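You operate a simulated robot arm through the tools that you are given. There is no shell and no other tool. Be economical: measure what you need, move in short steps, check, and stop when the job is done.

You run a simulated two-armed robot. Do the job below in one go: nothing can be reset, and whatever is moved stays where it is left.

## Task
Fit the door, lock both latches and stick on the yellow label.
Fine: slide the door on to its hinge pins first; press the label on its field; the other label stays.

It is judged by the outcome, as a careful person would: the job done as asked, and still so three seconds after it is handed in. It fails if anything else is knocked over, pushed out of place, dropped, spilled or broken.

## Robot
Two 7-joint arms with fingered hands on one trunk, on a carriage that runs on a rail from [18, 1682] to [-2, -197] (x, y) and turns from 148 to 481 degrees about z. Base frame: it is fixed where the carriage stands at the start and does not move with it; the origin is on the floor, on the carriage's upright axis, x ahead of it, y to its left, z up; the surface under the hand at the start is at about z = 740. Units: mm, degrees, N and s.
The left shoulder is at the start at [70, 188, 1273], the right one opposite. With the tool pointing down near the work surface each hand reaches from about 100 to 780 mm from the robot's upright axis, wherever it stands, measured 20 degrees to its own side. Places, roughly: blue latch [600, 300, 1000]; red latch [600, 100, 1000]. Payload 4 kg a hand.
Tool frame (each hand has its own): the origin (TCP) lies between the finger pads and is the grasp point; the fingertips stand 26 mm ahead of it; z points along the fingers, y is the line along which they close. The gripper opens to 132 mm. The gripper's body begins 73 mm behind the TCP. The gripper is a hand of 4 fingers: y runs from the thumb to the fingers, the wrist lies at [0, 0, -224] in the tool frame, and closing takes about 1.5 s.
Orientation is that of the tool frame in the base frame, as a unit quaternion [w, x, y, z]. With the fingers straight down and closing along the base's y, the tool's x points along the base's -x, its y along +y and its z along -z.

## Interface
- The arms move only by the tool apply_moves. It takes "left_series", "right_series" or both (then of equal length, played together; a hand with none holds still); each is a list of rows, each an object (a shift or turn left out is 0, a gripper value left out holds the last) with "dp": the shift along the tool's x, y, z in mm, a list of three; "angular": the turn, a rotation vector about the tool's x, y, z in degrees, a list of three; "jaw": the closure, from 0 (fully open) to 1 (shut). In form: [{"dp": [dx, dy, dz], "angular": [ax, ay, az], "jaw": jaw}, ...]. A call has 1 to 12 rows; each row shifts and turns the commanded pose from where the row before left it, along the tool's axes as they then stand. A row lasts 0.2 s, in which the tool goes at most 50 mm and 8.6 degrees; a call with a longer step from one row to the next is refused whole, and so is a gripper value outside its range. A pose out of reach is approached as far as the arm can. The call stops where the force on the tool passes 40 N (or 10 N more than at its start, if that is more) or the arm is blocked; 0.2 s more then pass. The fingers move at their own pace (about 72 mm/s each) and stop on an object; they squeeze with about 21 N. The grip force told is the motor's: it shows also when the fingers shut on nothing. Time passes only in rows, and 0.2 s behind the last, so rows that do not move let the fingers close. It gives the time, the measured TCP pose, the force on the tool (base axes), the opening and the grip force at its end, in the units of the frame above (readings bear some noise), with the torque about the TCP (base axes, N m) and any sound that the robot's microphone picked up, and new pictures: "show" is both (left out), scene, wrist or none (wrist: the cameras of the hands that moved).
- Cameras (640 x 400 px; columns grow to the right, rows downward): "scene" is now at [137.2, 3.4, 1501.5]; the picture's right is [0.04, -1.00, 0.00], its down [-0.59, -0.02, -0.81] and it looks along [0.81, 0.03, -0.59] (base axes); focal length 282 px, centre (320, 200). "left" rides on the left gripper at [-73, 6, -94] in its tool frame; the picture's right is [-0.08, -1.00, 0.00], its down [0.78, -0.06, -0.62] and it looks along [0.61, -0.05, 0.79] (tool axes); focal length 230 px, centre (320, 200). "right" rides on the right gripper at [73, 6, -94] in its tool frame; the picture's right is [-0.08, 1.00, 0.00], its down [-0.78, -0.06, -0.62] and it looks along [-0.61, -0.05, 0.79] (tool axes); focal length 230 px, centre (320, 200). There is no depth. A picture from a camera that has moved, and an enlarged one, comes with that camera's place and axes in the base frame and with its lens.
- slide_trunk(by): slides the trunk up (or, below 0, down) by that many mm; the arms and the scene camera ride with it, the base frame stays. It gives what a move gives, with no picture.
- roll_base(legs): drives the robot by 1 to 6 legs, each [ahead, left, turn to the left] in mm, mm and degrees, along the robot's own axes; the way and the turn of a leg run together, so that a leg with both is an arc; at most 1500 mm and 180 degrees a leg. The arms and the cameras ride along, it lands a little off, and it stops where it bumps. It keeps to its track: a leg is cut to what the track allows. It gives what a move gives, and a new picture of the scene camera.
- set_grasp(shape, hand): the hand has 4 fingers and takes this shape, open, in about a second: jaw (thumb against the fingers, like two jaws); tri (thumb and two fingers); tip (a fingertip pinch); poke (one finger out to press); point (the index stretched); flat (the hand flat); cup (the hand cupped); fist (a fist). The gripper value then closes the fingers along that shape, each until it touches; the sizes above hold for jaw. It gives what a move gives, with no picture.
- pan_tilt(pan, tilt): turns the head with the scene camera to pan (to the left, within 86 degrees either way) and tilt (down, from -29 to 69), counted from straight ahead of the robot. It gives what a move gives, and a new picture of the scene camera.
- enlarge(camera, box): a new picture of the part [left, top, right, bottom] of that camera's present view, enlarged. The clock stands still meanwhile.
- job_done(): hands the job in; it is judged then, once.

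Go step by step. Nothing tells you exact positions but the pictures and the camera data: compare them with the known pose of the tool, close in by small moves and look again before you grip or let go. The budget is 120 turns and 260 pictures, counting those below and the enlarged ones. Unless the task says otherwise, let go and move clear before handing in, and close with one line.

The tools are called after "Emit:" as name(argument=value, ...) on one line, values as JSON. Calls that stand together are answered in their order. apply_moves: Moves the arms, as the interface text tells. Its arguments: {"type":"object","properties":{"left_series":{"type":"array","items":{"type":"object","properties":{"dp":{"type":"array","items":{"type":"number"}},"angular":{"type":"array","items":{"type":"number"}},"jaw":{"type":"number"}}}},"right_series":{"type":"array","items":{"type":"object","properties":{"dp":{"type":"array","items":{"type":"number"}},"angular":{"type":"array","items":{"type":"number"}},"jaw":{"type":"number"}}}},"show":{"type":"string","enum":["both","scene","wrist","none"]}},"required":[]} The other tools are called the same way: slide_trunk (by) slides the trunk up or down; set_grasp (shape, hand) gives the hand a shape; roll_base (legs) drives the base; pan_tilt (pan, tilt) turns the head that bears the scene camera; enlarge (camera, box) takes an enlarged picture of a part of a camera's view; job_done () hands the job in.

At the start:

```text
time: 0.0
left_position: [411.5, 257.1, 1262.7]
left_orientation: [0.0, -0.001, 1.0, 0.0]
left_force: [0.2, 0.5, 0.4]
left_wrist_torque: [-0.03, 0.0, -0.01]
left_finger_gap: 131.6
left_grip_force: 0.1
left_shape: jaw
right_position: [622.8, -247.6, 1243.5]
right_orientation: [-0.001, -0.001, 1.0, 0.0]
right_force: [0.9, 0.8, -0.3]
right_wrist_torque: [-0.01, 0.03, -0.02]
right_finger_gap: 131.8
right_grip_force: 0.0
right_shape: jaw
trunk travel left (down, up): [-750.0, 190.0]
robot x, y, heading: [-1.0, -5.1, -0.2]
head pan, tilt: [2.3, 36.1]
```

scene: 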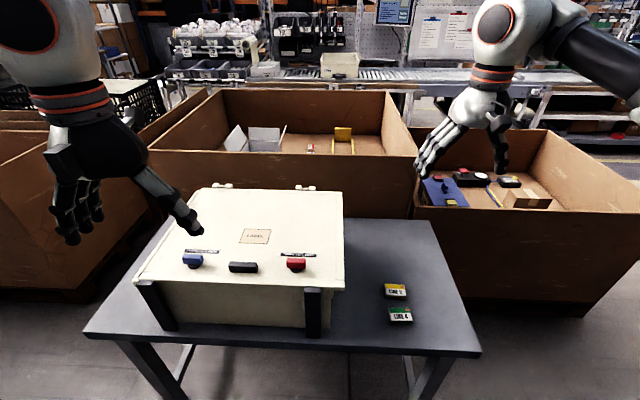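
right: 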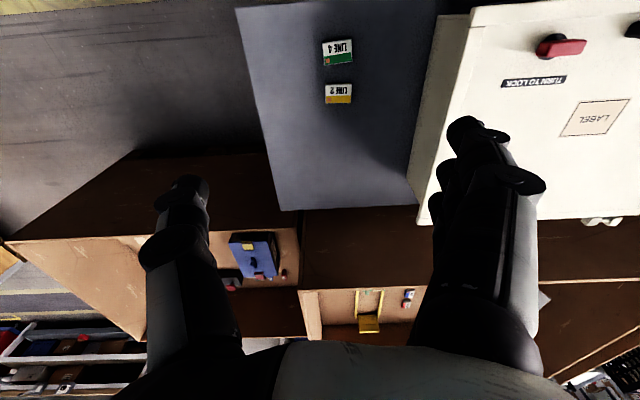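
left: 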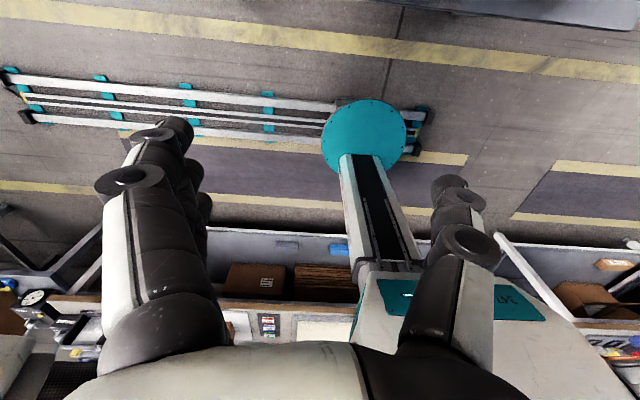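

I see a white cabinet on the table with a door panel (blue and red latches, black handle, a label field) and two labels to the right. I'll take close-ups before deciding how the door sits.

Emit:
enlarge(camera="scene", box=[120, 170, 360, 340])

Emit:
enlarge(camera="scene", box=[360, 260, 440, 330])

Emit:
enlarge(camera="scene", box=[190, 170, 350, 260])

```text
2.35 times, centred on (240, 255) of scene
camera zoom: at [137.2, 3.4, 1501.5], right [0.04, -1.0, 0.0], down [-0.59, -0.02, -0.81], along [0.81, 0.03, -0.59], focal length 663 px, centre (508, 71)
```

zoom: 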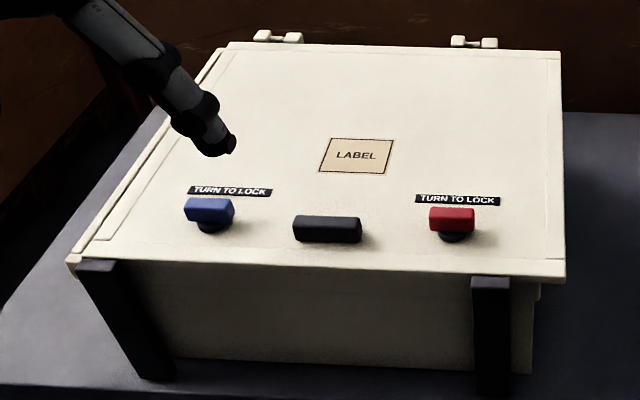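

```text
5.71 times, centred on (400, 295) of scene
camera zoom: at [137.2, 3.4, 1501.5], right [0.04, -1.0, 0.0], down [-0.59, -0.02, -0.81], along [0.81, 0.03, -0.59], focal length 1609 px, centre (-137, -343)
```

zoom: 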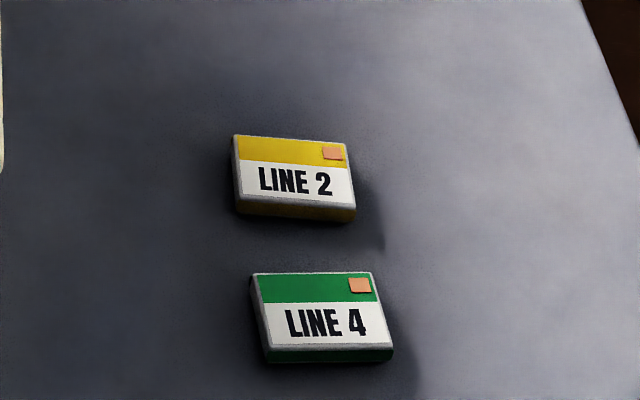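

```text
4.00 times, centred on (270, 215) of scene
camera zoom: at [137.2, 3.4, 1501.5], right [0.04, -1.0, 0.0], down [-0.59, -0.02, -0.81], along [0.81, 0.03, -0.59], focal length 1126 px, centre (520, 140)
```

zoom: 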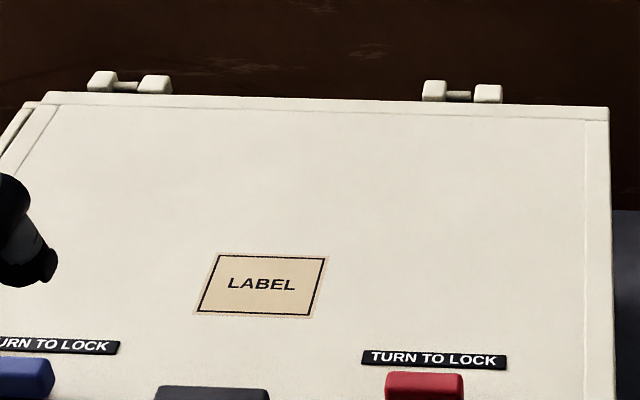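

The door seems to lie loose on the cabinet, with its front edge overhanging towards me and two hinge brackets with pins at the back. I'll move the left hand aside and bring the right camera over the door.

Emit:
apply_moves(left_series=[{"dp": [0, 45, 0]}, {"dp": [0, 45, 0]}, {"dp": [0, 45, 0]}, {"dp": [0, 45, 0]}, {"dp": [0, 45, 0]}, {"dp": [0, 0, 0]}], right_series=[{"dp": [0, 45, 0]}, {"dp": [0, 45, 0]}, {"dp": [0, 45, 0]}, {"dp": [0, 45, 0]}, {"dp": [0, 45, 0]}, {"dp": [0, 45, 0]}])

```text
time: 1.4
left_position: [413.3, 483.0, 1260.4]
left_orientation: [0.001, -0.001, 1.0, 0.0]
left_force: [0.0, -0.3, -0.4]
left_wrist_torque: [-0.05, 0.02, -0.03]
left_finger_gap: 131.8
left_grip_force: 0.0
left_shape: jaw
right_position: [625.6, 20.3, 1244.0]
right_orientation: [0.0, 0.0, 1.0, -0.001]
right_force: [-0.1, -0.8, 0.0]
right_wrist_torque: [-0.02, -0.01, -0.02]
right_finger_gap: 132.0
right_grip_force: 0.1
right_shape: jaw
trunk travel left (down, up): [-750.0, 190.0]
robot x, y, heading: [-0.6, 2.2, -0.1]
head pan, tilt: [2.3, 36.1]
camera scene: at [137.6, 5.0, 1501.4], right [0.04, -1.0, 0.0], down [-0.59, -0.02, -0.81], along [0.81, 0.03, -0.59], focal length 282 px, centre (320, 200)
camera right: at [552.6, 26.5, 1336.5], right [0.08, 1.0, 0.0], down [0.78, -0.06, 0.62], along [0.62, -0.05, -0.79], focal length 230 px, centre (320, 200)
camera left: at [486.1, 489.9, 1355.0], right [0.08, -1.0, 0.0], down [-0.78, -0.06, 0.62], along [-0.61, -0.05, -0.79], focal length 230 px, centre (320, 200)
```

scene: 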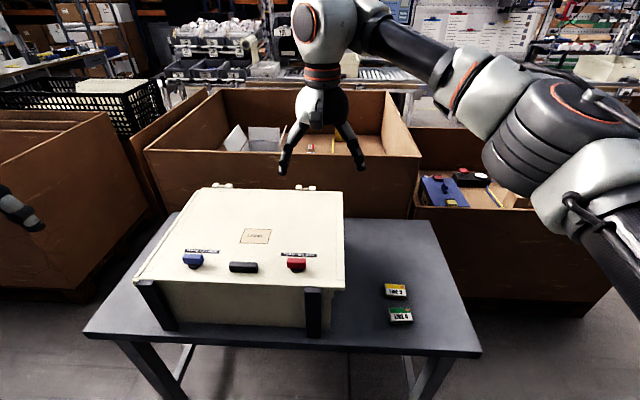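
right: 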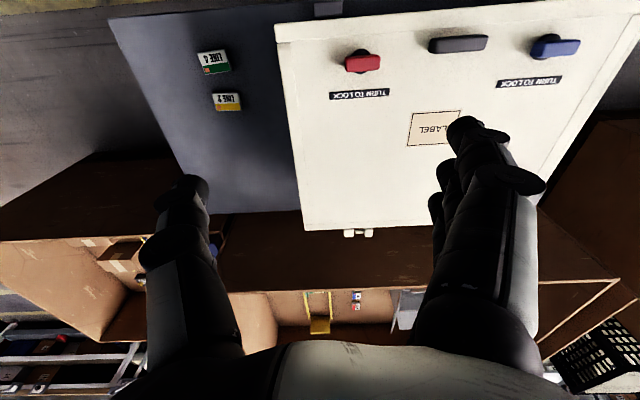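
left: 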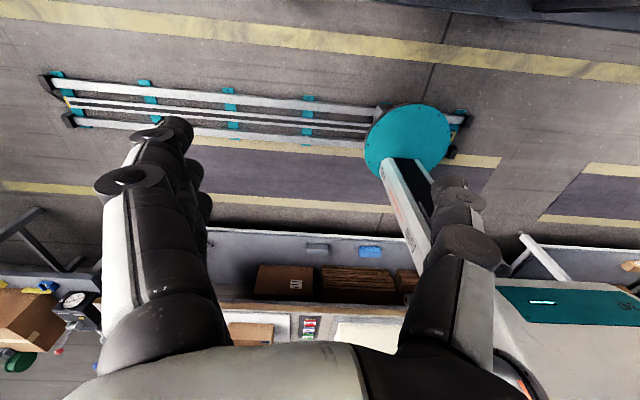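

I now have an unobstructed view of the door. I'll zoom in on the edges and hinges to see how the door is offset.

Emit:
enlarge(camera="scene", box=[190, 175, 270, 225])

Emit:
enlarge(camera="scene", box=[280, 175, 360, 225])

Emit:
enlarge(camera="scene", box=[130, 250, 230, 330])

Emit:
enlarge(camera="scene", box=[270, 250, 370, 330])

Emit:
enlarge(camera="right", box=[270, 190, 430, 250])

```text
8.00 times, centred on (230, 200) of scene
camera zoom: at [137.6, 5.0, 1501.4], right [0.04, -1.0, 0.0], down [-0.59, -0.02, -0.81], along [0.81, 0.03, -0.59], focal length 2253 px, centre (1040, 200)
```

zoom: 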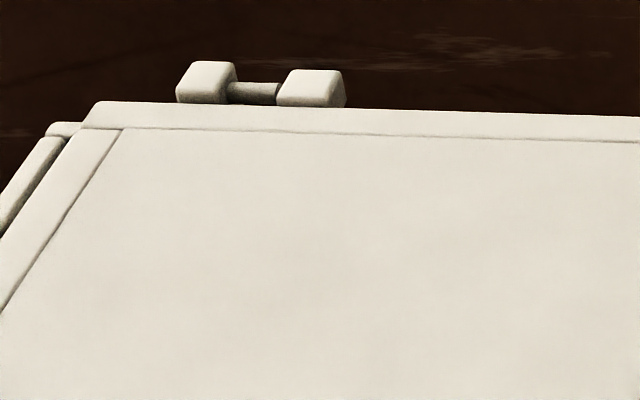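

```text
8.00 times, centred on (320, 200) of scene
camera zoom: at [137.6, 5.0, 1501.4], right [0.04, -1.0, 0.0], down [-0.59, -0.02, -0.81], along [0.81, 0.03, -0.59], focal length 2253 px, centre (320, 200)
```

zoom: 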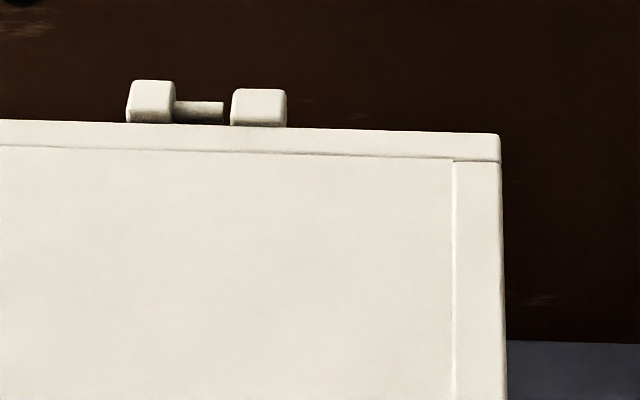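

```text
5.00 times, centred on (180, 290) of scene
camera zoom: at [137.6, 5.0, 1501.4], right [0.04, -1.0, 0.0], down [-0.59, -0.02, -0.81], along [0.81, 0.03, -0.59], focal length 1408 px, centre (1020, -250)
```

zoom: 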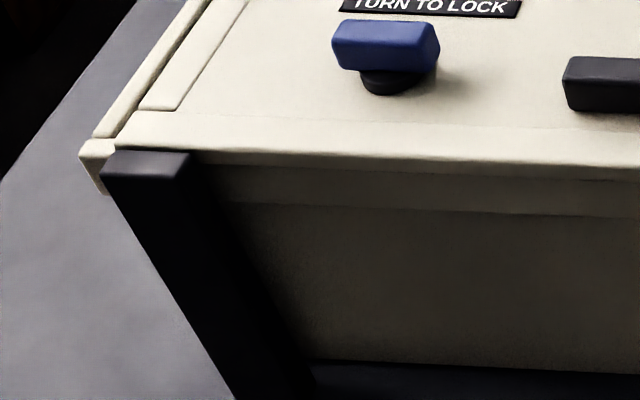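

```text
5.00 times, centred on (320, 290) of scene
camera zoom: at [137.6, 5.0, 1501.4], right [0.04, -1.0, 0.0], down [-0.59, -0.02, -0.81], along [0.81, 0.03, -0.59], focal length 1408 px, centre (320, -250)
```

zoom: 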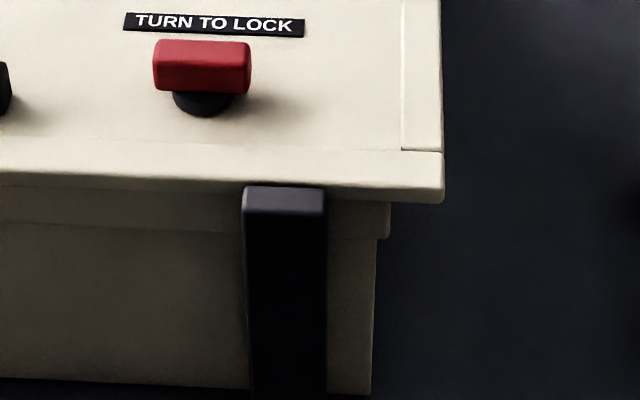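

```text
4.00 times, centred on (350, 220) of right
camera zoom: at [552.6, 26.5, 1336.5], right [0.08, 1.0, 0.0], down [0.78, -0.06, 0.62], along [0.62, -0.05, -0.79], focal length 920 px, centre (200, 120)
```

zoom: 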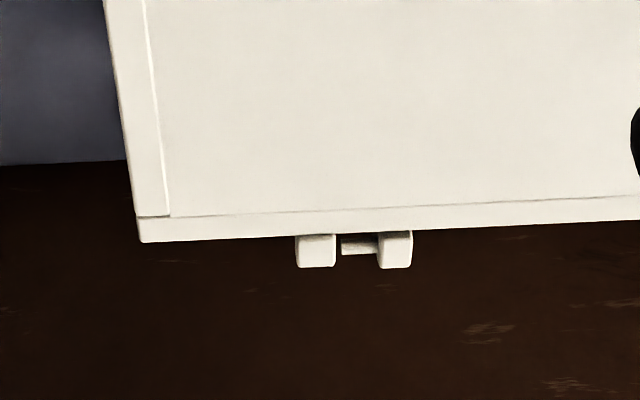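

The hinge pins run along y, projecting towards −y from the cabinet blocks, with the door's blocks just right of them. The door overhangs the cabinet by about 27 mm on the right, so it has to slide to +y. I'll push its right edge (top z≈950, y≈−42, x 560–945) near the middle with the right hand closed.

Emit:
apply_moves(right_series=[{"dp": [-30, -40, 0], "jaw": 1}, {"dp": [-30, -40, 0]}, {"dp": [-30, -40, 0]}, {"dp": [-30, -40, 0]}, {"dp": [0, 0, 45]}, {"dp": [0, 0, 45]}, {"dp": [0, 0, 45]}, {"dp": [0, 0, 45]}, {"dp": [0, 0, 45]}, {"dp": [0, 0, 30]}, {}])

```text
time: 3.8
left_position: [411.8, 482.0, 1261.4]
left_orientation: [0.0, -0.001, 1.0, 0.0]
left_force: [-0.6, 0.3, -0.9]
left_wrist_torque: [0.01, -0.01, -0.02]
left_finger_gap: 131.8
left_grip_force: 0.1
left_shape: jaw
right_position: [730.3, -136.7, 988.9]
right_orientation: [0.0, 0.0, 1.0, 0.001]
right_force: [-1.3, 0.5, 0.4]
right_wrist_torque: [0.01, 0.01, 0.02]
right_finger_gap: 0.0
right_grip_force: 20.3
right_shape: jaw
right hand out of reach, approached as far as the arm can: row 4
trunk travel left (down, up): [-750.0, 190.0]
robot x, y, heading: [-5.3, -0.3, -0.2]
head pan, tilt: [2.3, 36.1]
camera scene: at [136.9, 3.3, 1501.6], right [0.04, -1.0, 0.0], down [-0.59, -0.02, -0.81], along [0.81, 0.03, -0.59], focal length 282 px, centre (320, 200)
camera right: at [658.6, -130.1, 1081.4], right [0.08, 1.0, 0.0], down [0.78, -0.06, 0.62], along [0.62, -0.05, -0.79], focal length 230 px, centre (320, 200)
```

scene: 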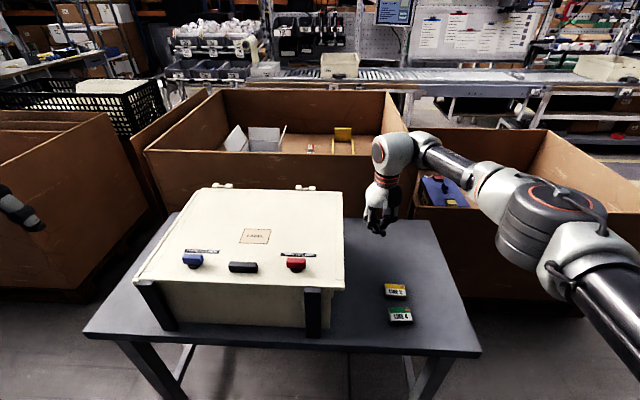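
right: 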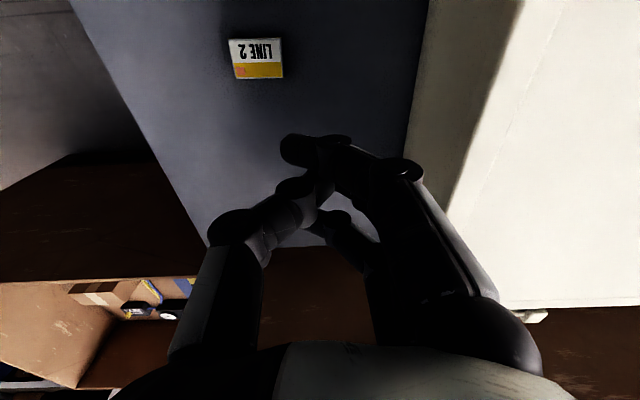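

The closed right hand is beside the door's right edge. I'll lower it to door-edge height and approach to +y.

Emit:
apply_moves(right_series=[{"dp": [0, 0, 25]}, {"dp": [0, 0, 22]}, {"dp": [0, 20, 0]}, {"dp": [0, 20, 0]}, {"dp": [0, 10, 0]}, {"dp": [0, 5, 0]}])

```text
time: 5.2
left_position: [412.7, 482.2, 1261.1]
left_orientation: [0.0, 0.0, 1.0, -0.001]
left_force: [0.5, 0.8, 0.2]
left_wrist_torque: [-0.01, -0.01, 0.02]
left_finger_gap: 132.0
left_grip_force: 0.1
left_shape: jaw
right_position: [732.0, -81.6, 939.4]
right_orientation: [0.0, 0.0, 1.0, -0.001]
right_force: [-0.2, 0.0, -0.3]
right_wrist_torque: [-0.03, 0.04, -0.02]
right_finger_gap: 0.0
right_grip_force: 21.0
right_shape: jaw
trunk travel left (down, up): [-750.0, 190.0]
robot x, y, heading: [4.0, -1.1, 0.0]
head pan, tilt: [2.3, 36.1]
camera scene: at [137.1, 3.8, 1501.5], right [0.04, -1.0, 0.0], down [-0.59, -0.02, -0.81], along [0.81, 0.03, -0.59], focal length 282 px, centre (320, 200)
camera right: at [660.3, -75.1, 1033.7], right [0.08, 1.0, 0.0], down [0.78, -0.06, 0.62], along [0.61, -0.05, -0.79], focal length 230 px, centre (320, 200)
```

scene: 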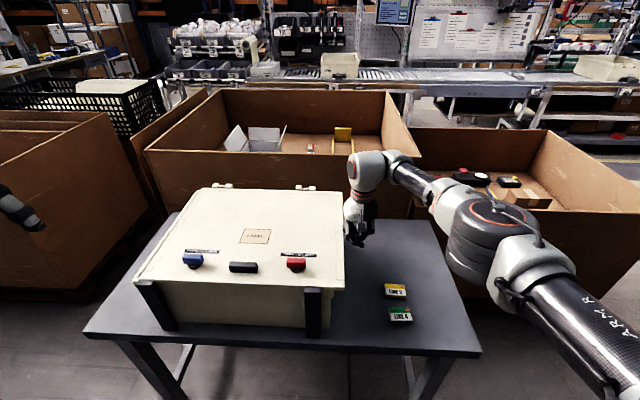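
right: 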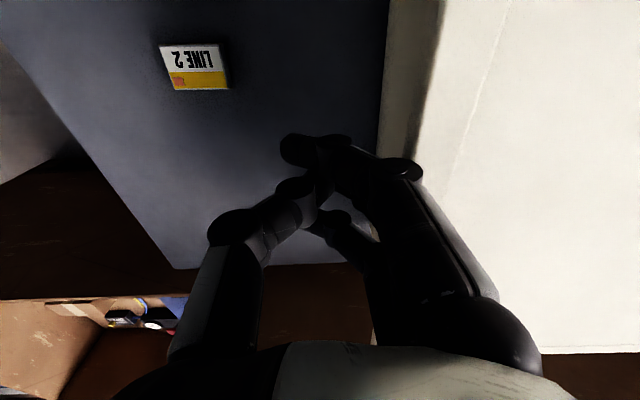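

The finger knuckle will be the contact point, near z≈949. I'll lower the hand a bit so the straight finger section meets the edge, then push gently in small steps.

Emit:
apply_moves(right_series=[{"dp": [0, -6, 0]}, {"dp": [0, 0, 17]}, {"dp": [0, 5, 0]}, {"dp": [0, 4, 0]}, {"dp": [0, 4, 0]}, {"dp": [0, 4, 0]}, {"dp": [0, 4, 0]}])

```text
time: 6.8
left_position: [412.7, 481.0, 1263.5]
left_orientation: [0.001, -0.001, 1.0, 0.0]
left_force: [-0.5, 0.4, 0.3]
left_wrist_torque: [0.05, -0.02, 0.0]
left_finger_gap: 131.8
left_grip_force: 0.0
left_shape: jaw
right_position: [732.1, -67.0, 924.2]
right_orientation: [0.0, 0.0, 1.0, 0.002]
right_force: [-0.4, -3.6, 3.5]
right_wrist_torque: [0.23, 0.04, -0.03]
right_finger_gap: 0.1
right_grip_force: 20.8
right_shape: jaw
trunk travel left (down, up): [-750.0, 190.0]
robot x, y, heading: [-1.3, -1.1, 0.2]
head pan, tilt: [2.3, 36.1]
camera scene: at [136.6, 2.5, 1501.6], right [0.04, -1.0, 0.0], down [-0.59, -0.02, -0.81], along [0.81, 0.03, -0.59], focal length 282 px, centre (320, 200)
camera right: at [660.4, -61.0, 1017.2], right [0.08, 1.0, 0.0], down [0.78, -0.06, 0.62], along [0.62, -0.05, -0.79], focal length 230 px, centre (320, 200)
```

scene: 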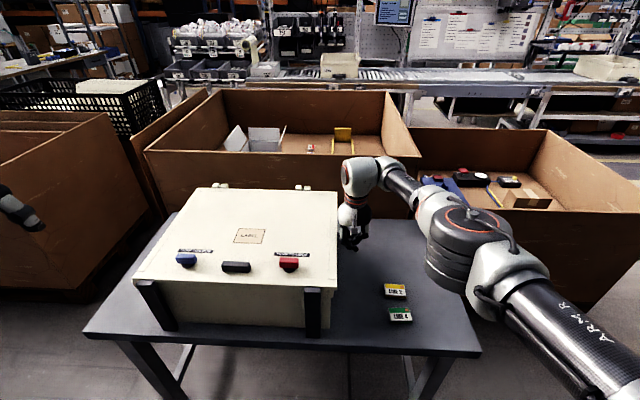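
right: 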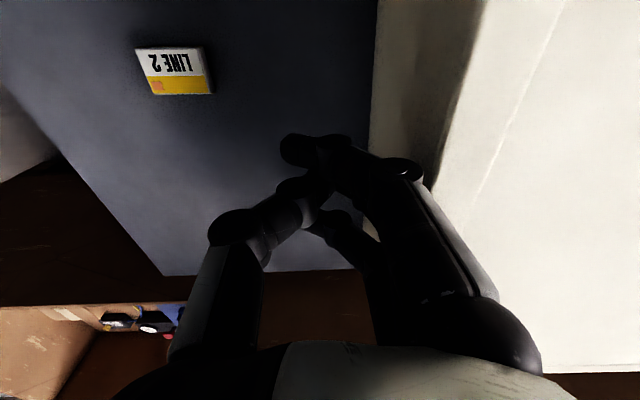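

The door is sliding smoothly, about 16 mm so far at roughly 4 N. I'll check the hinge alignment before continuing.

Emit:
enlarge(camera="scene", box=[190, 175, 270, 225])

Emit:
enlarge(camera="scene", box=[280, 175, 360, 225])

Emit:
enlarge(camera="scene", box=[130, 240, 350, 340])

```text
8.00 times, centred on (230, 200) of scene
camera zoom: at [136.6, 2.5, 1501.6], right [0.04, -1.0, 0.0], down [-0.59, -0.02, -0.81], along [0.81, 0.03, -0.59], focal length 2253 px, centre (1040, 200)
```

zoom: 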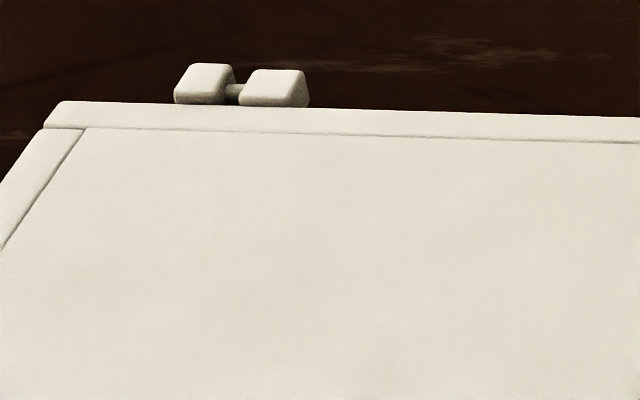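

```text
8.00 times, centred on (320, 200) of scene
camera zoom: at [136.6, 2.5, 1501.6], right [0.04, -1.0, 0.0], down [-0.59, -0.02, -0.81], along [0.81, 0.03, -0.59], focal length 2253 px, centre (320, 200)
```

zoom: 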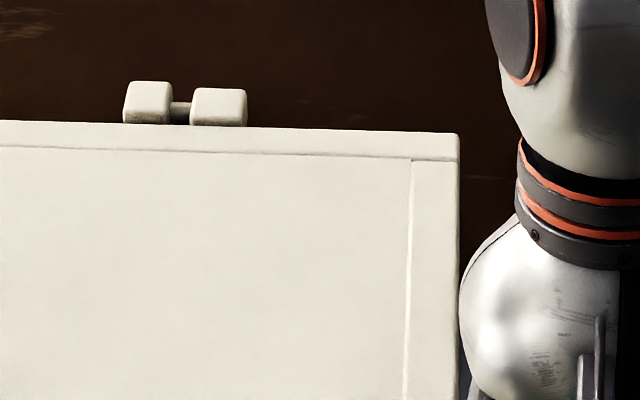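

```text
2.91 times, centred on (240, 290) of scene
camera zoom: at [136.6, 2.5, 1501.6], right [0.04, -1.0, 0.0], down [-0.59, -0.02, -0.81], along [0.81, 0.03, -0.59], focal length 819 px, centre (553, -62)
```

zoom: 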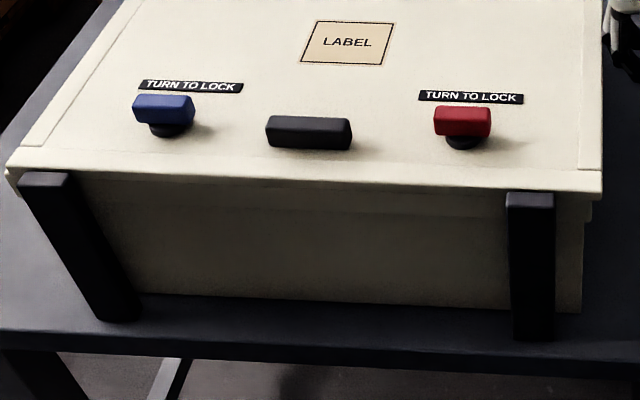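

Both door blocks are going on the pins, with about 8 mm left. I'll continue in 2 mm steps.

Emit:
apply_moves(right_series=[{"dp": [0, 2, 0]}, {"dp": [0, 2, 0]}, {"dp": [0, 2, 0]}, {}], show="scene")

Emit:
enlarge(camera="scene", box=[190, 165, 350, 265])

```text
time: 7.8
left_position: [411.4, 482.2, 1260.9]
left_orientation: [0.0, -0.002, 1.0, 0.0]
left_force: [0.2, -1.0, 0.0]
left_wrist_torque: [-0.01, 0.04, 0.02]
left_finger_gap: 131.7
left_grip_force: 0.1
left_shape: jaw
right_position: [731.9, -59.5, 924.2]
right_orientation: [0.0, -0.001, 1.0, 0.0]
right_force: [-0.1, -3.4, 2.5]
right_wrist_torque: [0.15, -0.03, 0.02]
right_finger_gap: 0.0
right_grip_force: 20.5
right_shape: jaw
trunk travel left (down, up): [-750.0, 190.0]
robot x, y, heading: [-0.6, 0.2, -0.2]
head pan, tilt: [2.3, 36.1]
camera scene: at [136.7, 3.4, 1501.5], right [0.04, -1.0, 0.0], down [-0.59, -0.02, -0.81], along [0.81, 0.03, -0.59], focal length 282 px, centre (320, 200)
```

scene: 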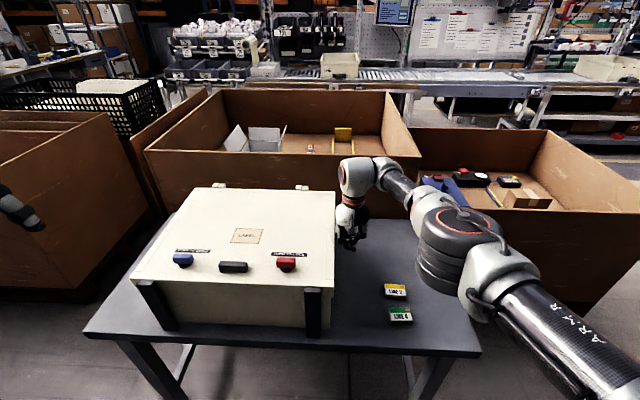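

```text
4.00 times, centred on (270, 215) of scene
camera zoom: at [136.7, 3.4, 1501.5], right [0.04, -1.0, 0.0], down [-0.59, -0.02, -0.81], along [0.81, 0.03, -0.59], focal length 1126 px, centre (520, 140)
```

zoom: 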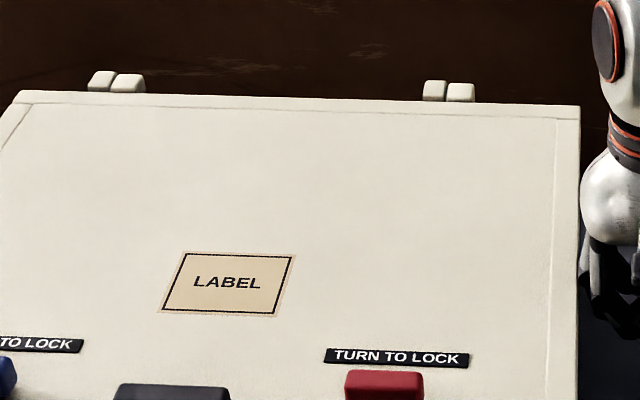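

The blocks nearly touch. I'll push the last millimetre or two until the force rises.

Emit:
apply_moves(right_series=[{"dp": [0, 1, 0]}, {"dp": [0, 1, 0]}, {"dp": [0, 0.5, 0]}, {}], show="none")

Emit:
enlarge(camera="scene", box=[190, 175, 270, 225])

Emit:
enlarge(camera="scene", box=[280, 175, 360, 225])

```text
time: 8.8
left_position: [410.9, 481.3, 1262.2]
left_orientation: [0.0, 0.0, 1.0, 0.0]
left_force: [-0.6, -0.4, 0.6]
left_wrist_torque: [0.0, 0.03, 0.02]
left_finger_gap: 132.1
left_grip_force: 0.0
left_shape: jaw
right_position: [732.9, -58.7, 924.3]
right_orientation: [0.0, 0.001, 1.0, -0.001]
right_force: [-0.1, -6.8, 2.7]
right_wrist_torque: [0.24, 0.06, 0.03]
right_finger_gap: 0.0
right_grip_force: 20.8
right_shape: jaw
trunk travel left (down, up): [-750.0, 190.0]
robot x, y, heading: [-1.2, -0.2, 0.2]
head pan, tilt: [2.3, 36.1]
```

```text
8.00 times, centred on (230, 200) of scene
camera zoom: at [136.7, 2.0, 1501.6], right [0.04, -1.0, 0.0], down [-0.59, -0.02, -0.81], along [0.81, 0.03, -0.59], focal length 2253 px, centre (1040, 200)
```

zoom: 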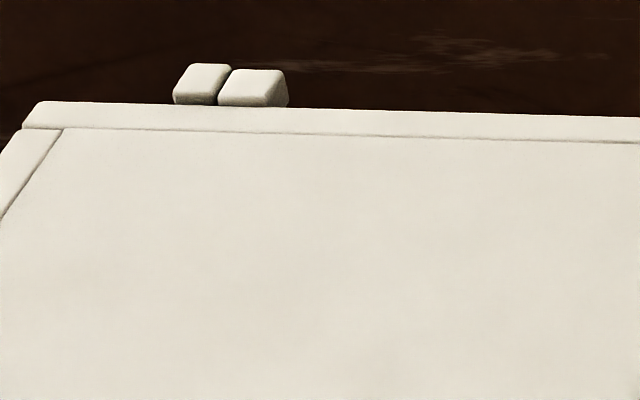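

```text
8.00 times, centred on (320, 200) of scene
camera zoom: at [136.7, 2.0, 1501.6], right [0.04, -1.0, 0.0], down [-0.59, -0.02, -0.81], along [0.81, 0.03, -0.59], focal length 2253 px, centre (320, 200)
```

zoom: 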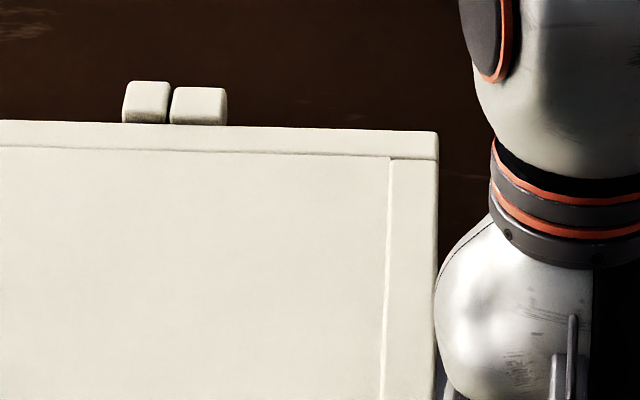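

The force is rising as the blocks meet. One more firm millimetre, then I'll back off and view the red latch.

Emit:
apply_moves(right_series=[{"dp": [0, 1, 0]}, {"dp": [0, 1, 0]}, {}], show="none")

Emit:
enlarge(camera="scene", box=[280, 175, 360, 225])

Emit:
enlarge(camera="scene", box=[130, 240, 350, 340])

```text
time: 9.6
left_position: [411.4, 480.1, 1262.9]
left_orientation: [0.001, -0.001, 1.0, 0.001]
left_force: [-0.8, 0.6, 0.6]
left_wrist_torque: [0.01, -0.08, -0.01]
left_finger_gap: 132.0
left_grip_force: 0.1
left_shape: jaw
right_position: [732.7, -58.0, 925.2]
right_orientation: [0.001, 0.001, 1.0, 0.001]
right_force: [0.8, -11.9, 8.4]
right_wrist_torque: [0.6, 0.01, -0.06]
right_finger_gap: 0.1
right_grip_force: 21.2
right_shape: jaw
trunk travel left (down, up): [-750.0, 190.0]
robot x, y, heading: [1.3, 0.8, 0.1]
head pan, tilt: [2.3, 36.1]
```

```text
8.00 times, centred on (320, 200) of scene
camera zoom: at [135.9, 1.2, 1501.7], right [0.04, -1.0, 0.0], down [-0.59, -0.02, -0.81], along [0.81, 0.03, -0.59], focal length 2253 px, centre (320, 200)
```

zoom: 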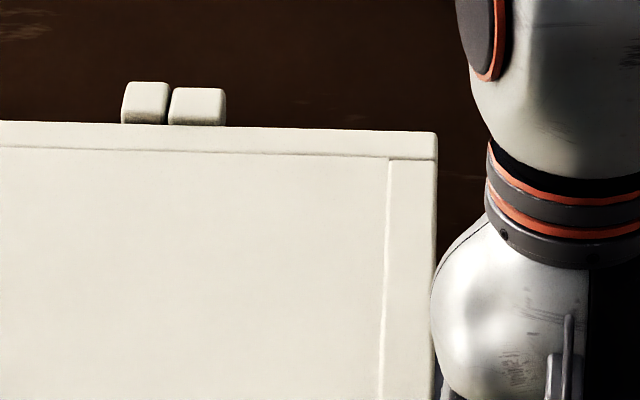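

```text
2.91 times, centred on (240, 290) of scene
camera zoom: at [135.9, 1.2, 1501.7], right [0.04, -1.0, 0.0], down [-0.59, -0.02, -0.81], along [0.81, 0.03, -0.59], focal length 819 px, centre (553, -62)
```

zoom: 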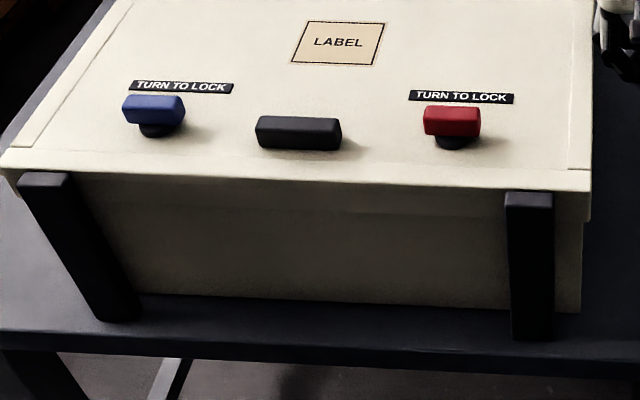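

The door is seated on its pins (12 N against the stop). Now I'll back off, rise, open and move the right hand above the red latch, expected near (601, 104, 966).

Emit:
apply_moves(right_series=[{"dp": [0, -30, 0]}, {"dp": [0, -20, 0]}, {"dp": [0, 0, -45]}, {"dp": [0, 0, -45]}, {"dp": [0, 0, -45]}, {"dp": [0, 0, -25], "jaw": 0.3}, {"dp": [30, 40, 0]}, {"dp": [30, 40, 0]}, {"dp": [30, 40, 0]}, {"dp": [30, 40, 0]}, {"dp": [11, 40, 0]}, {"dp": [0, 12, 0]}])

Emit:
enlarge(camera="right", box=[200, 60, 440, 210])

```text
time: 12.2
left_position: [412.5, 481.5, 1260.8]
left_orientation: [0.0, -0.001, 1.0, 0.0]
left_force: [-0.6, 0.1, 0.1]
left_wrist_torque: [0.0, 0.01, 0.03]
left_finger_gap: 132.1
left_grip_force: 0.1
left_shape: jaw
right_position: [602.1, 106.6, 1085.0]
right_orientation: [0.0, 0.0, 1.0, 0.001]
right_force: [0.3, -0.6, 0.0]
right_wrist_torque: [0.03, -0.02, 0.02]
right_finger_gap: 92.4
right_grip_force: 0.0
right_shape: jaw
trunk travel left (down, up): [-750.0, 190.0]
robot x, y, heading: [-0.8, -6.0, 0.0]
head pan, tilt: [2.3, 36.1]
camera scene: at [137.3, 3.3, 1501.5], right [0.04, -1.0, 0.0], down [-0.59, -0.02, -0.81], along [0.81, 0.03, -0.59], focal length 282 px, centre (320, 200)
camera right: at [530.0, 111.3, 1177.9], right [0.08, 1.0, 0.0], down [0.78, -0.06, 0.62], along [0.61, -0.05, -0.79], focal length 230 px, centre (320, 200)
```

scene: 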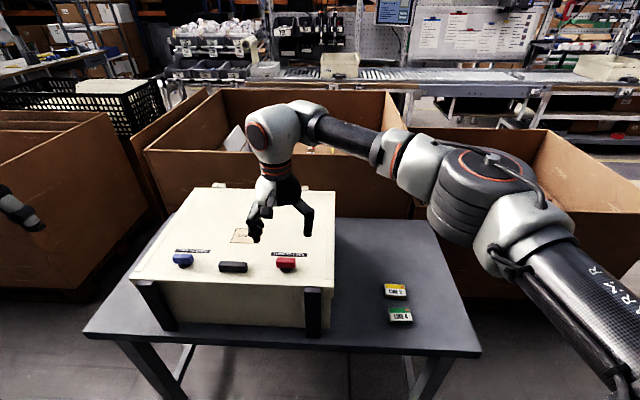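
right: 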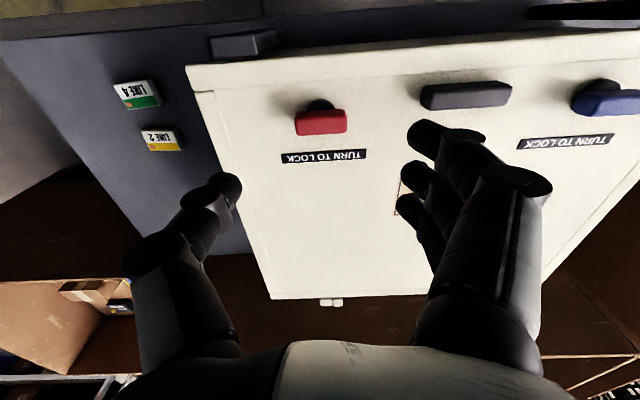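

```text
2.67 times, centred on (320, 135) of right
camera zoom: at [530.0, 111.3, 1177.9], right [0.08, 1.0, 0.0], down [0.78, -0.06, 0.62], along [0.61, -0.05, -0.79], focal length 614 px, centre (320, 373)
```

zoom: 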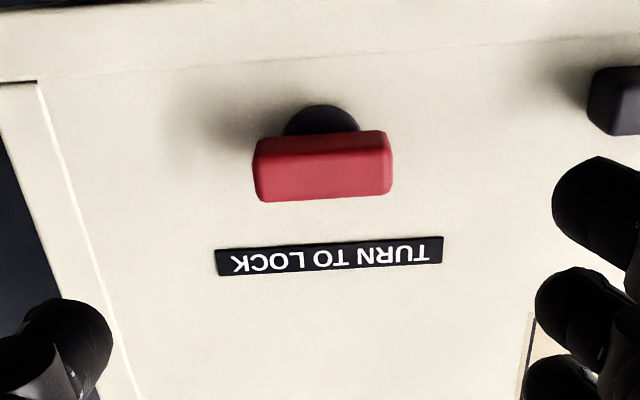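

The red knob is at about (602, 105, 970), with its bar lying along y. I'll turn the hand 90° so it closes across the bar (along x).

Emit:
apply_moves(right_series=[{"angular": [0, 0, 8.2]}, {"angular": [0, 0, 8.2]}, {"angular": [0, 0, 8.2]}, {"angular": [0, 0, 8.2]}, {"angular": [0, 0, 8.2]}, {"angular": [0, 0, 8.2]}, {"angular": [0, 0, 8.2]}, {"angular": [0, 0, 8.2]}, {"angular": [0, 0, 8.2]}, {"angular": [0, 0, 8.2]}, {"angular": [0, 0, 8.0]}, {}])

```text
time: 14.8
left_position: [412.9, 481.5, 1261.7]
left_orientation: [0.0, 0.0, 1.0, -0.001]
left_force: [-0.1, 0.2, -0.4]
left_wrist_torque: [-0.02, 0.03, -0.03]
left_finger_gap: 131.8
left_grip_force: 0.1
left_shape: jaw
right_position: [639.0, 90.6, 1091.8]
right_orientation: [-0.012, 0.401, 0.916, 0.001]
right_force: [0.8, -0.4, 0.1]
right_wrist_torque: [0.04, 0.0, 0.01]
right_finger_gap: 92.5
right_grip_force: 0.0
right_shape: jaw
right hand out of reach, approached as far as the arm can: row 6, 7, 8, 9, 10, 11
trunk travel left (down, up): [-750.0, 190.0]
robot x, y, heading: [1.4, 0.7, 0.1]
head pan, tilt: [2.3, 36.1]
camera scene: at [137.7, 3.1, 1501.5], right [0.04, -1.0, 0.0], down [-0.59, -0.02, -0.81], along [0.81, 0.03, -0.59], focal length 282 px, centre (320, 200)
camera right: at [595.3, 148.2, 1186.5], right [0.78, 0.62, -0.01], down [0.5, -0.62, 0.6], along [0.37, -0.48, -0.8], focal length 230 px, centre (320, 200)
```

scene: 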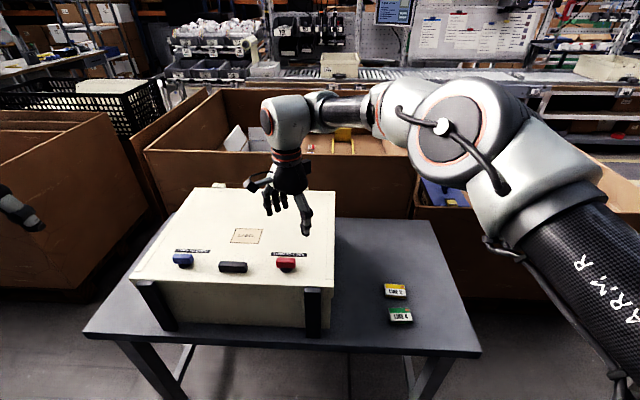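
right: 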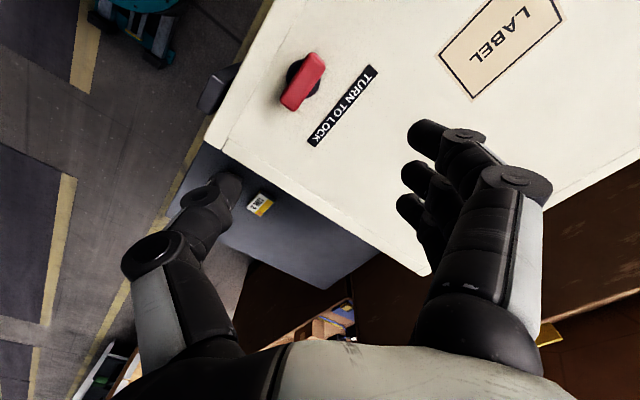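

The wrist runs out at about 47° in that direction. I'll turn back and go the other way.

Emit:
apply_moves(right_series=[{"angular": [0, 0, -8]}, {"angular": [0, 0, -8]}, {"angular": [0, 0, -8]}, {"angular": [0, 0, -8]}, {"angular": [0, 0, -8]}, {"angular": [0, 0, -7]}, {}], show="none")

```text
time: 16.4
left_position: [412.1, 482.3, 1261.3]
left_orientation: [0.001, -0.001, 1.0, 0.0]
left_force: [1.4, 0.1, 0.3]
left_wrist_torque: [0.0, -0.02, -0.01]
left_finger_gap: 132.0
left_grip_force: 0.2
left_shape: jaw
right_position: [637.2, 91.2, 1091.1]
right_orientation: [-0.01, 0.002, 1.0, 0.005]
right_force: [-0.2, -0.3, 0.1]
right_wrist_torque: [0.04, -0.02, -0.03]
right_finger_gap: 92.6
right_grip_force: 0.0
right_shape: jaw
trunk travel left (down, up): [-750.0, 190.0]
robot x, y, heading: [-1.0, 1.6, 0.1]
head pan, tilt: [2.3, 36.1]
```

Emit:
apply_moves(right_series=[{"dp": [35, 14, 0]}, {"angular": [0, 0, -8.2]}, {"angular": [0, 0, -8.2]}, {"angular": [0, 0, -8.2]}, {"angular": [0, 0, -8.2]}, {"angular": [0, 0, -8.2]}, {"angular": [0, 0, -8.2]}, {"angular": [0, 0, -8.2]}, {"angular": [0, 0, -8.2]}, {"angular": [0, 0, -8.2]}, {"angular": [0, 0, -8.2]}, {"angular": [0, 0, -8.0]}])

```text
time: 19.0
left_position: [413.3, 482.1, 1262.1]
left_orientation: [0.0, -0.001, 1.0, 0.0]
left_force: [-1.1, -0.1, 0.2]
left_wrist_torque: [0.02, 0.0, 0.0]
left_finger_gap: 132.1
left_grip_force: 0.1
left_shape: jaw
right_position: [601.5, 105.5, 1092.4]
right_orientation: [-0.003, -0.706, 0.708, 0.01]
right_force: [-0.3, -0.2, 0.7]
right_wrist_torque: [-0.02, -0.01, -0.01]
right_finger_gap: 92.6
right_grip_force: 0.0
right_shape: jaw
trunk travel left (down, up): [-750.0, 190.0]
robot x, y, heading: [-2.8, 1.4, -0.0]
head pan, tilt: [2.3, 36.1]
camera scene: at [137.1, 3.4, 1501.5], right [0.04, -1.0, 0.0], down [-0.59, -0.02, -0.81], along [0.81, 0.03, -0.59], focal length 282 px, centre (320, 200)
camera right: at [598.2, 32.3, 1184.6], right [-1.0, 0.08, 0.02], down [0.07, 0.78, 0.62], along [0.03, 0.62, -0.78], focal length 230 px, centre (320, 200)
```

scene: 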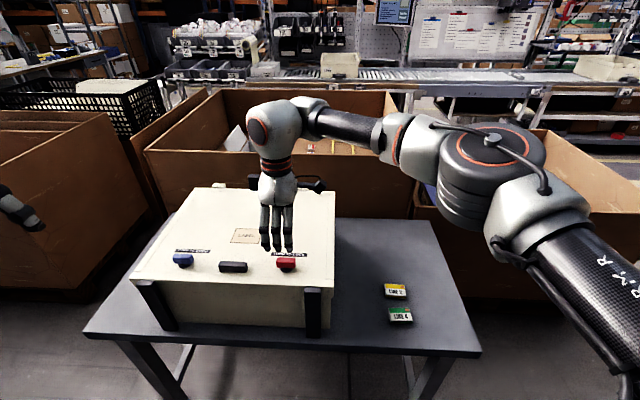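
right: 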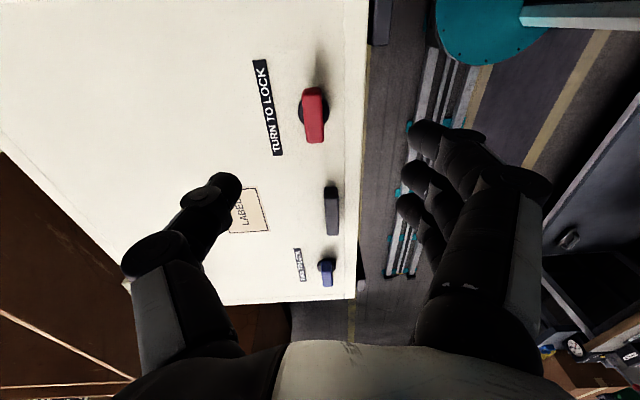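

The other direction reaches fully: the hand now closes along x over the red knob. I'll narrow the opening and descend partway to check centring.

Emit:
apply_moves(right_series=[{"dp": [0, 0, 25], "jaw": 0.55}, {"dp": [0, 0, 25]}, {"dp": [0, 0, 25]}, {"dp": [0, 0, 15]}, {}])

Emit:
enlarge(camera="scene", box=[230, 215, 330, 295])

```text
time: 20.2
left_position: [412.3, 482.9, 1261.1]
left_orientation: [0.0, 0.0, 1.0, 0.0]
left_force: [0.6, -0.2, -0.6]
left_wrist_torque: [0.0, 0.02, 0.0]
left_finger_gap: 132.0
left_grip_force: 0.0
left_shape: jaw
right_position: [600.1, 107.1, 1000.7]
right_orientation: [-0.003, -0.706, 0.708, 0.01]
right_force: [-0.7, 0.2, -0.5]
right_wrist_torque: [-0.03, -0.02, 0.0]
right_finger_gap: 60.2
right_grip_force: 0.0
right_shape: jaw
trunk travel left (down, up): [-750.0, 190.0]
robot x, y, heading: [0.4, 0.3, 0.1]
head pan, tilt: [2.3, 36.1]
camera scene: at [136.8, 3.3, 1501.6], right [0.04, -1.0, 0.0], down [-0.59, -0.02, -0.81], along [0.81, 0.03, -0.59], focal length 282 px, centre (320, 200)
camera right: at [595.9, 33.5, 1092.9], right [-1.0, 0.08, 0.02], down [0.08, 0.78, 0.62], along [0.04, 0.62, -0.78], focal length 230 px, centre (320, 200)
```

scene: 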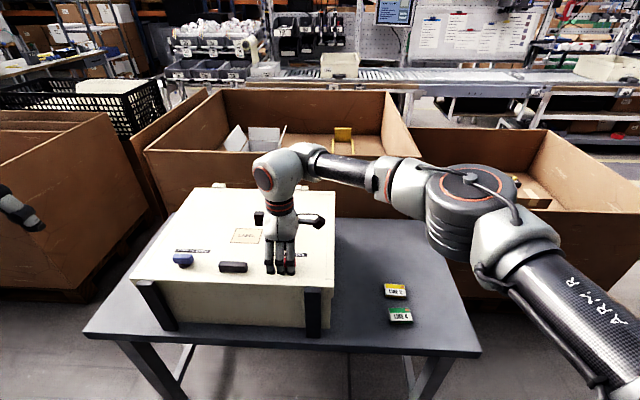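
right: 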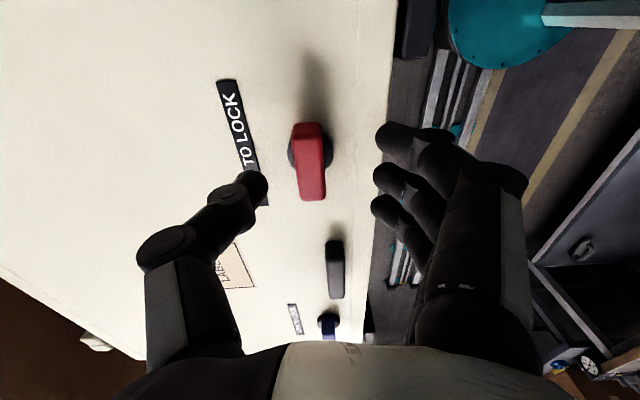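

```text
5.00 times, centred on (280, 255) of scene
camera zoom: at [136.8, 3.3, 1501.6], right [0.04, -1.0, 0.0], down [-0.59, -0.02, -0.81], along [0.81, 0.03, -0.59], focal length 1408 px, centre (520, -75)
```

zoom: 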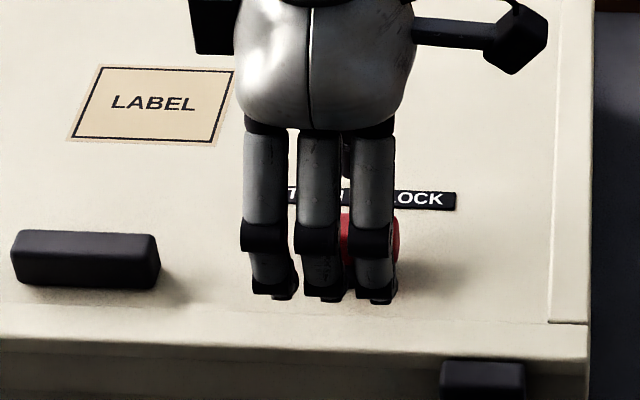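

The knob sits nearly centred between the fingers. I'll make a small correction, descend to TCP z≈980 (tips just above the door) and close.

Emit:
apply_moves(right_series=[{"dp": [3, -4, 10]}, {"dp": [0, 0, 10]}, {"jaw": 1}, {}, {}, {}, {}])

Emit:
enlarge(camera="scene", box=[230, 215, 330, 295])

```text
time: 21.8
left_position: [411.7, 481.5, 1261.1]
left_orientation: [0.001, -0.001, 1.0, 0.0]
left_force: [-0.4, -0.3, -0.8]
left_wrist_torque: [0.01, 0.0, 0.01]
left_finger_gap: 132.0
left_grip_force: 0.1
left_shape: jaw
right_position: [605.7, 104.4, 982.1]
right_orientation: [-0.003, -0.706, 0.708, 0.01]
right_force: [-0.6, -0.6, -0.6]
right_wrist_torque: [-0.04, 0.05, -0.02]
right_finger_gap: 13.0
right_grip_force: 21.1
right_shape: jaw
trunk travel left (down, up): [-750.0, 190.0]
robot x, y, heading: [-0.8, -1.3, 0.2]
head pan, tilt: [2.3, 36.1]
camera scene: at [137.3, 3.3, 1501.5], right [0.04, -1.0, 0.0], down [-0.59, -0.02, -0.81], along [0.81, 0.03, -0.59], focal length 282 px, centre (320, 200)
camera right: at [601.3, 30.7, 1073.4], right [-1.0, 0.08, 0.02], down [0.08, 0.78, 0.62], along [0.03, 0.62, -0.78], focal length 230 px, centre (320, 200)
```

scene: 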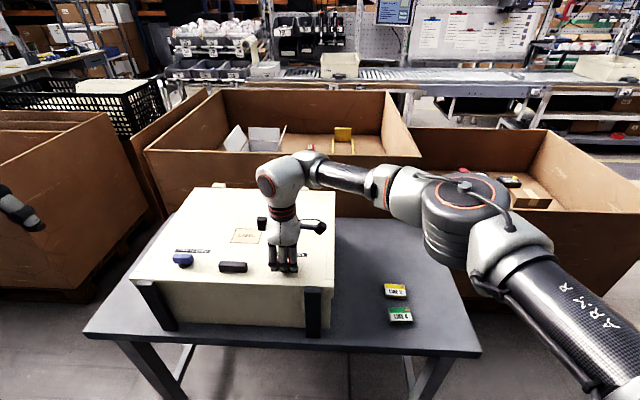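
right: 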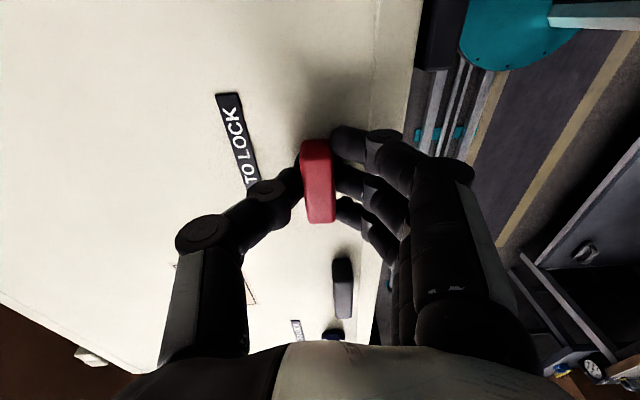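

```text
5.00 times, centred on (280, 255) of scene
camera zoom: at [137.3, 3.3, 1501.5], right [0.04, -1.0, 0.0], down [-0.59, -0.02, -0.81], along [0.81, 0.03, -0.59], focal length 1408 px, centre (520, -75)
```

zoom: 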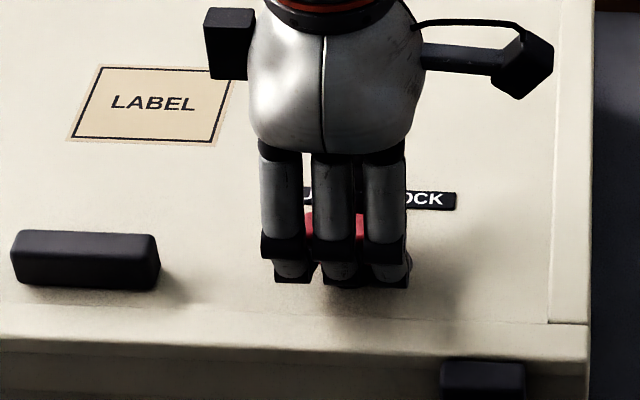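

The knob is gripped, with a 13 mm opening. I'll try a small clockwise turn (seen from above) and watch the torque.

Emit:
apply_moves(right_series=[{"angular": [0, 0, 4]}, {"angular": [0, 0, 4]}, {"angular": [0, 0, 4]}, {}], show="wrist")

```text
time: 22.8
left_position: [412.8, 482.7, 1261.0]
left_orientation: [0.0, -0.001, 1.0, 0.0]
left_force: [0.3, 0.0, 0.0]
left_wrist_torque: [0.0, -0.01, 0.01]
left_finger_gap: 132.0
left_grip_force: 0.1
left_shape: jaw
right_position: [604.8, 104.1, 981.5]
right_orientation: [-0.006, -0.627, 0.779, 0.011]
right_force: [0.2, 1.9, -1.1]
right_wrist_torque: [0.05, 0.04, 0.02]
right_finger_gap: 13.0
right_grip_force: 21.1
right_shape: jaw
trunk travel left (down, up): [-750.0, 190.0]
robot x, y, heading: [-0.7, -0.8, -0.1]
head pan, tilt: [2.3, 36.1]
camera right: at [585.8, 33.6, 1073.8], right [-0.96, 0.29, 0.02], down [0.24, 0.75, 0.62], along [0.16, 0.6, -0.78], focal length 230 px, centre (320, 200)
```

right: 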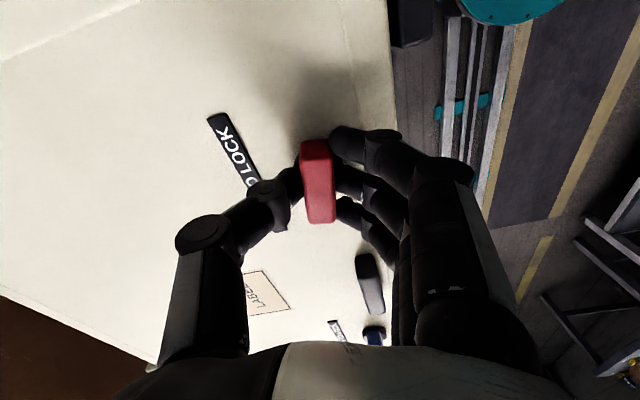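

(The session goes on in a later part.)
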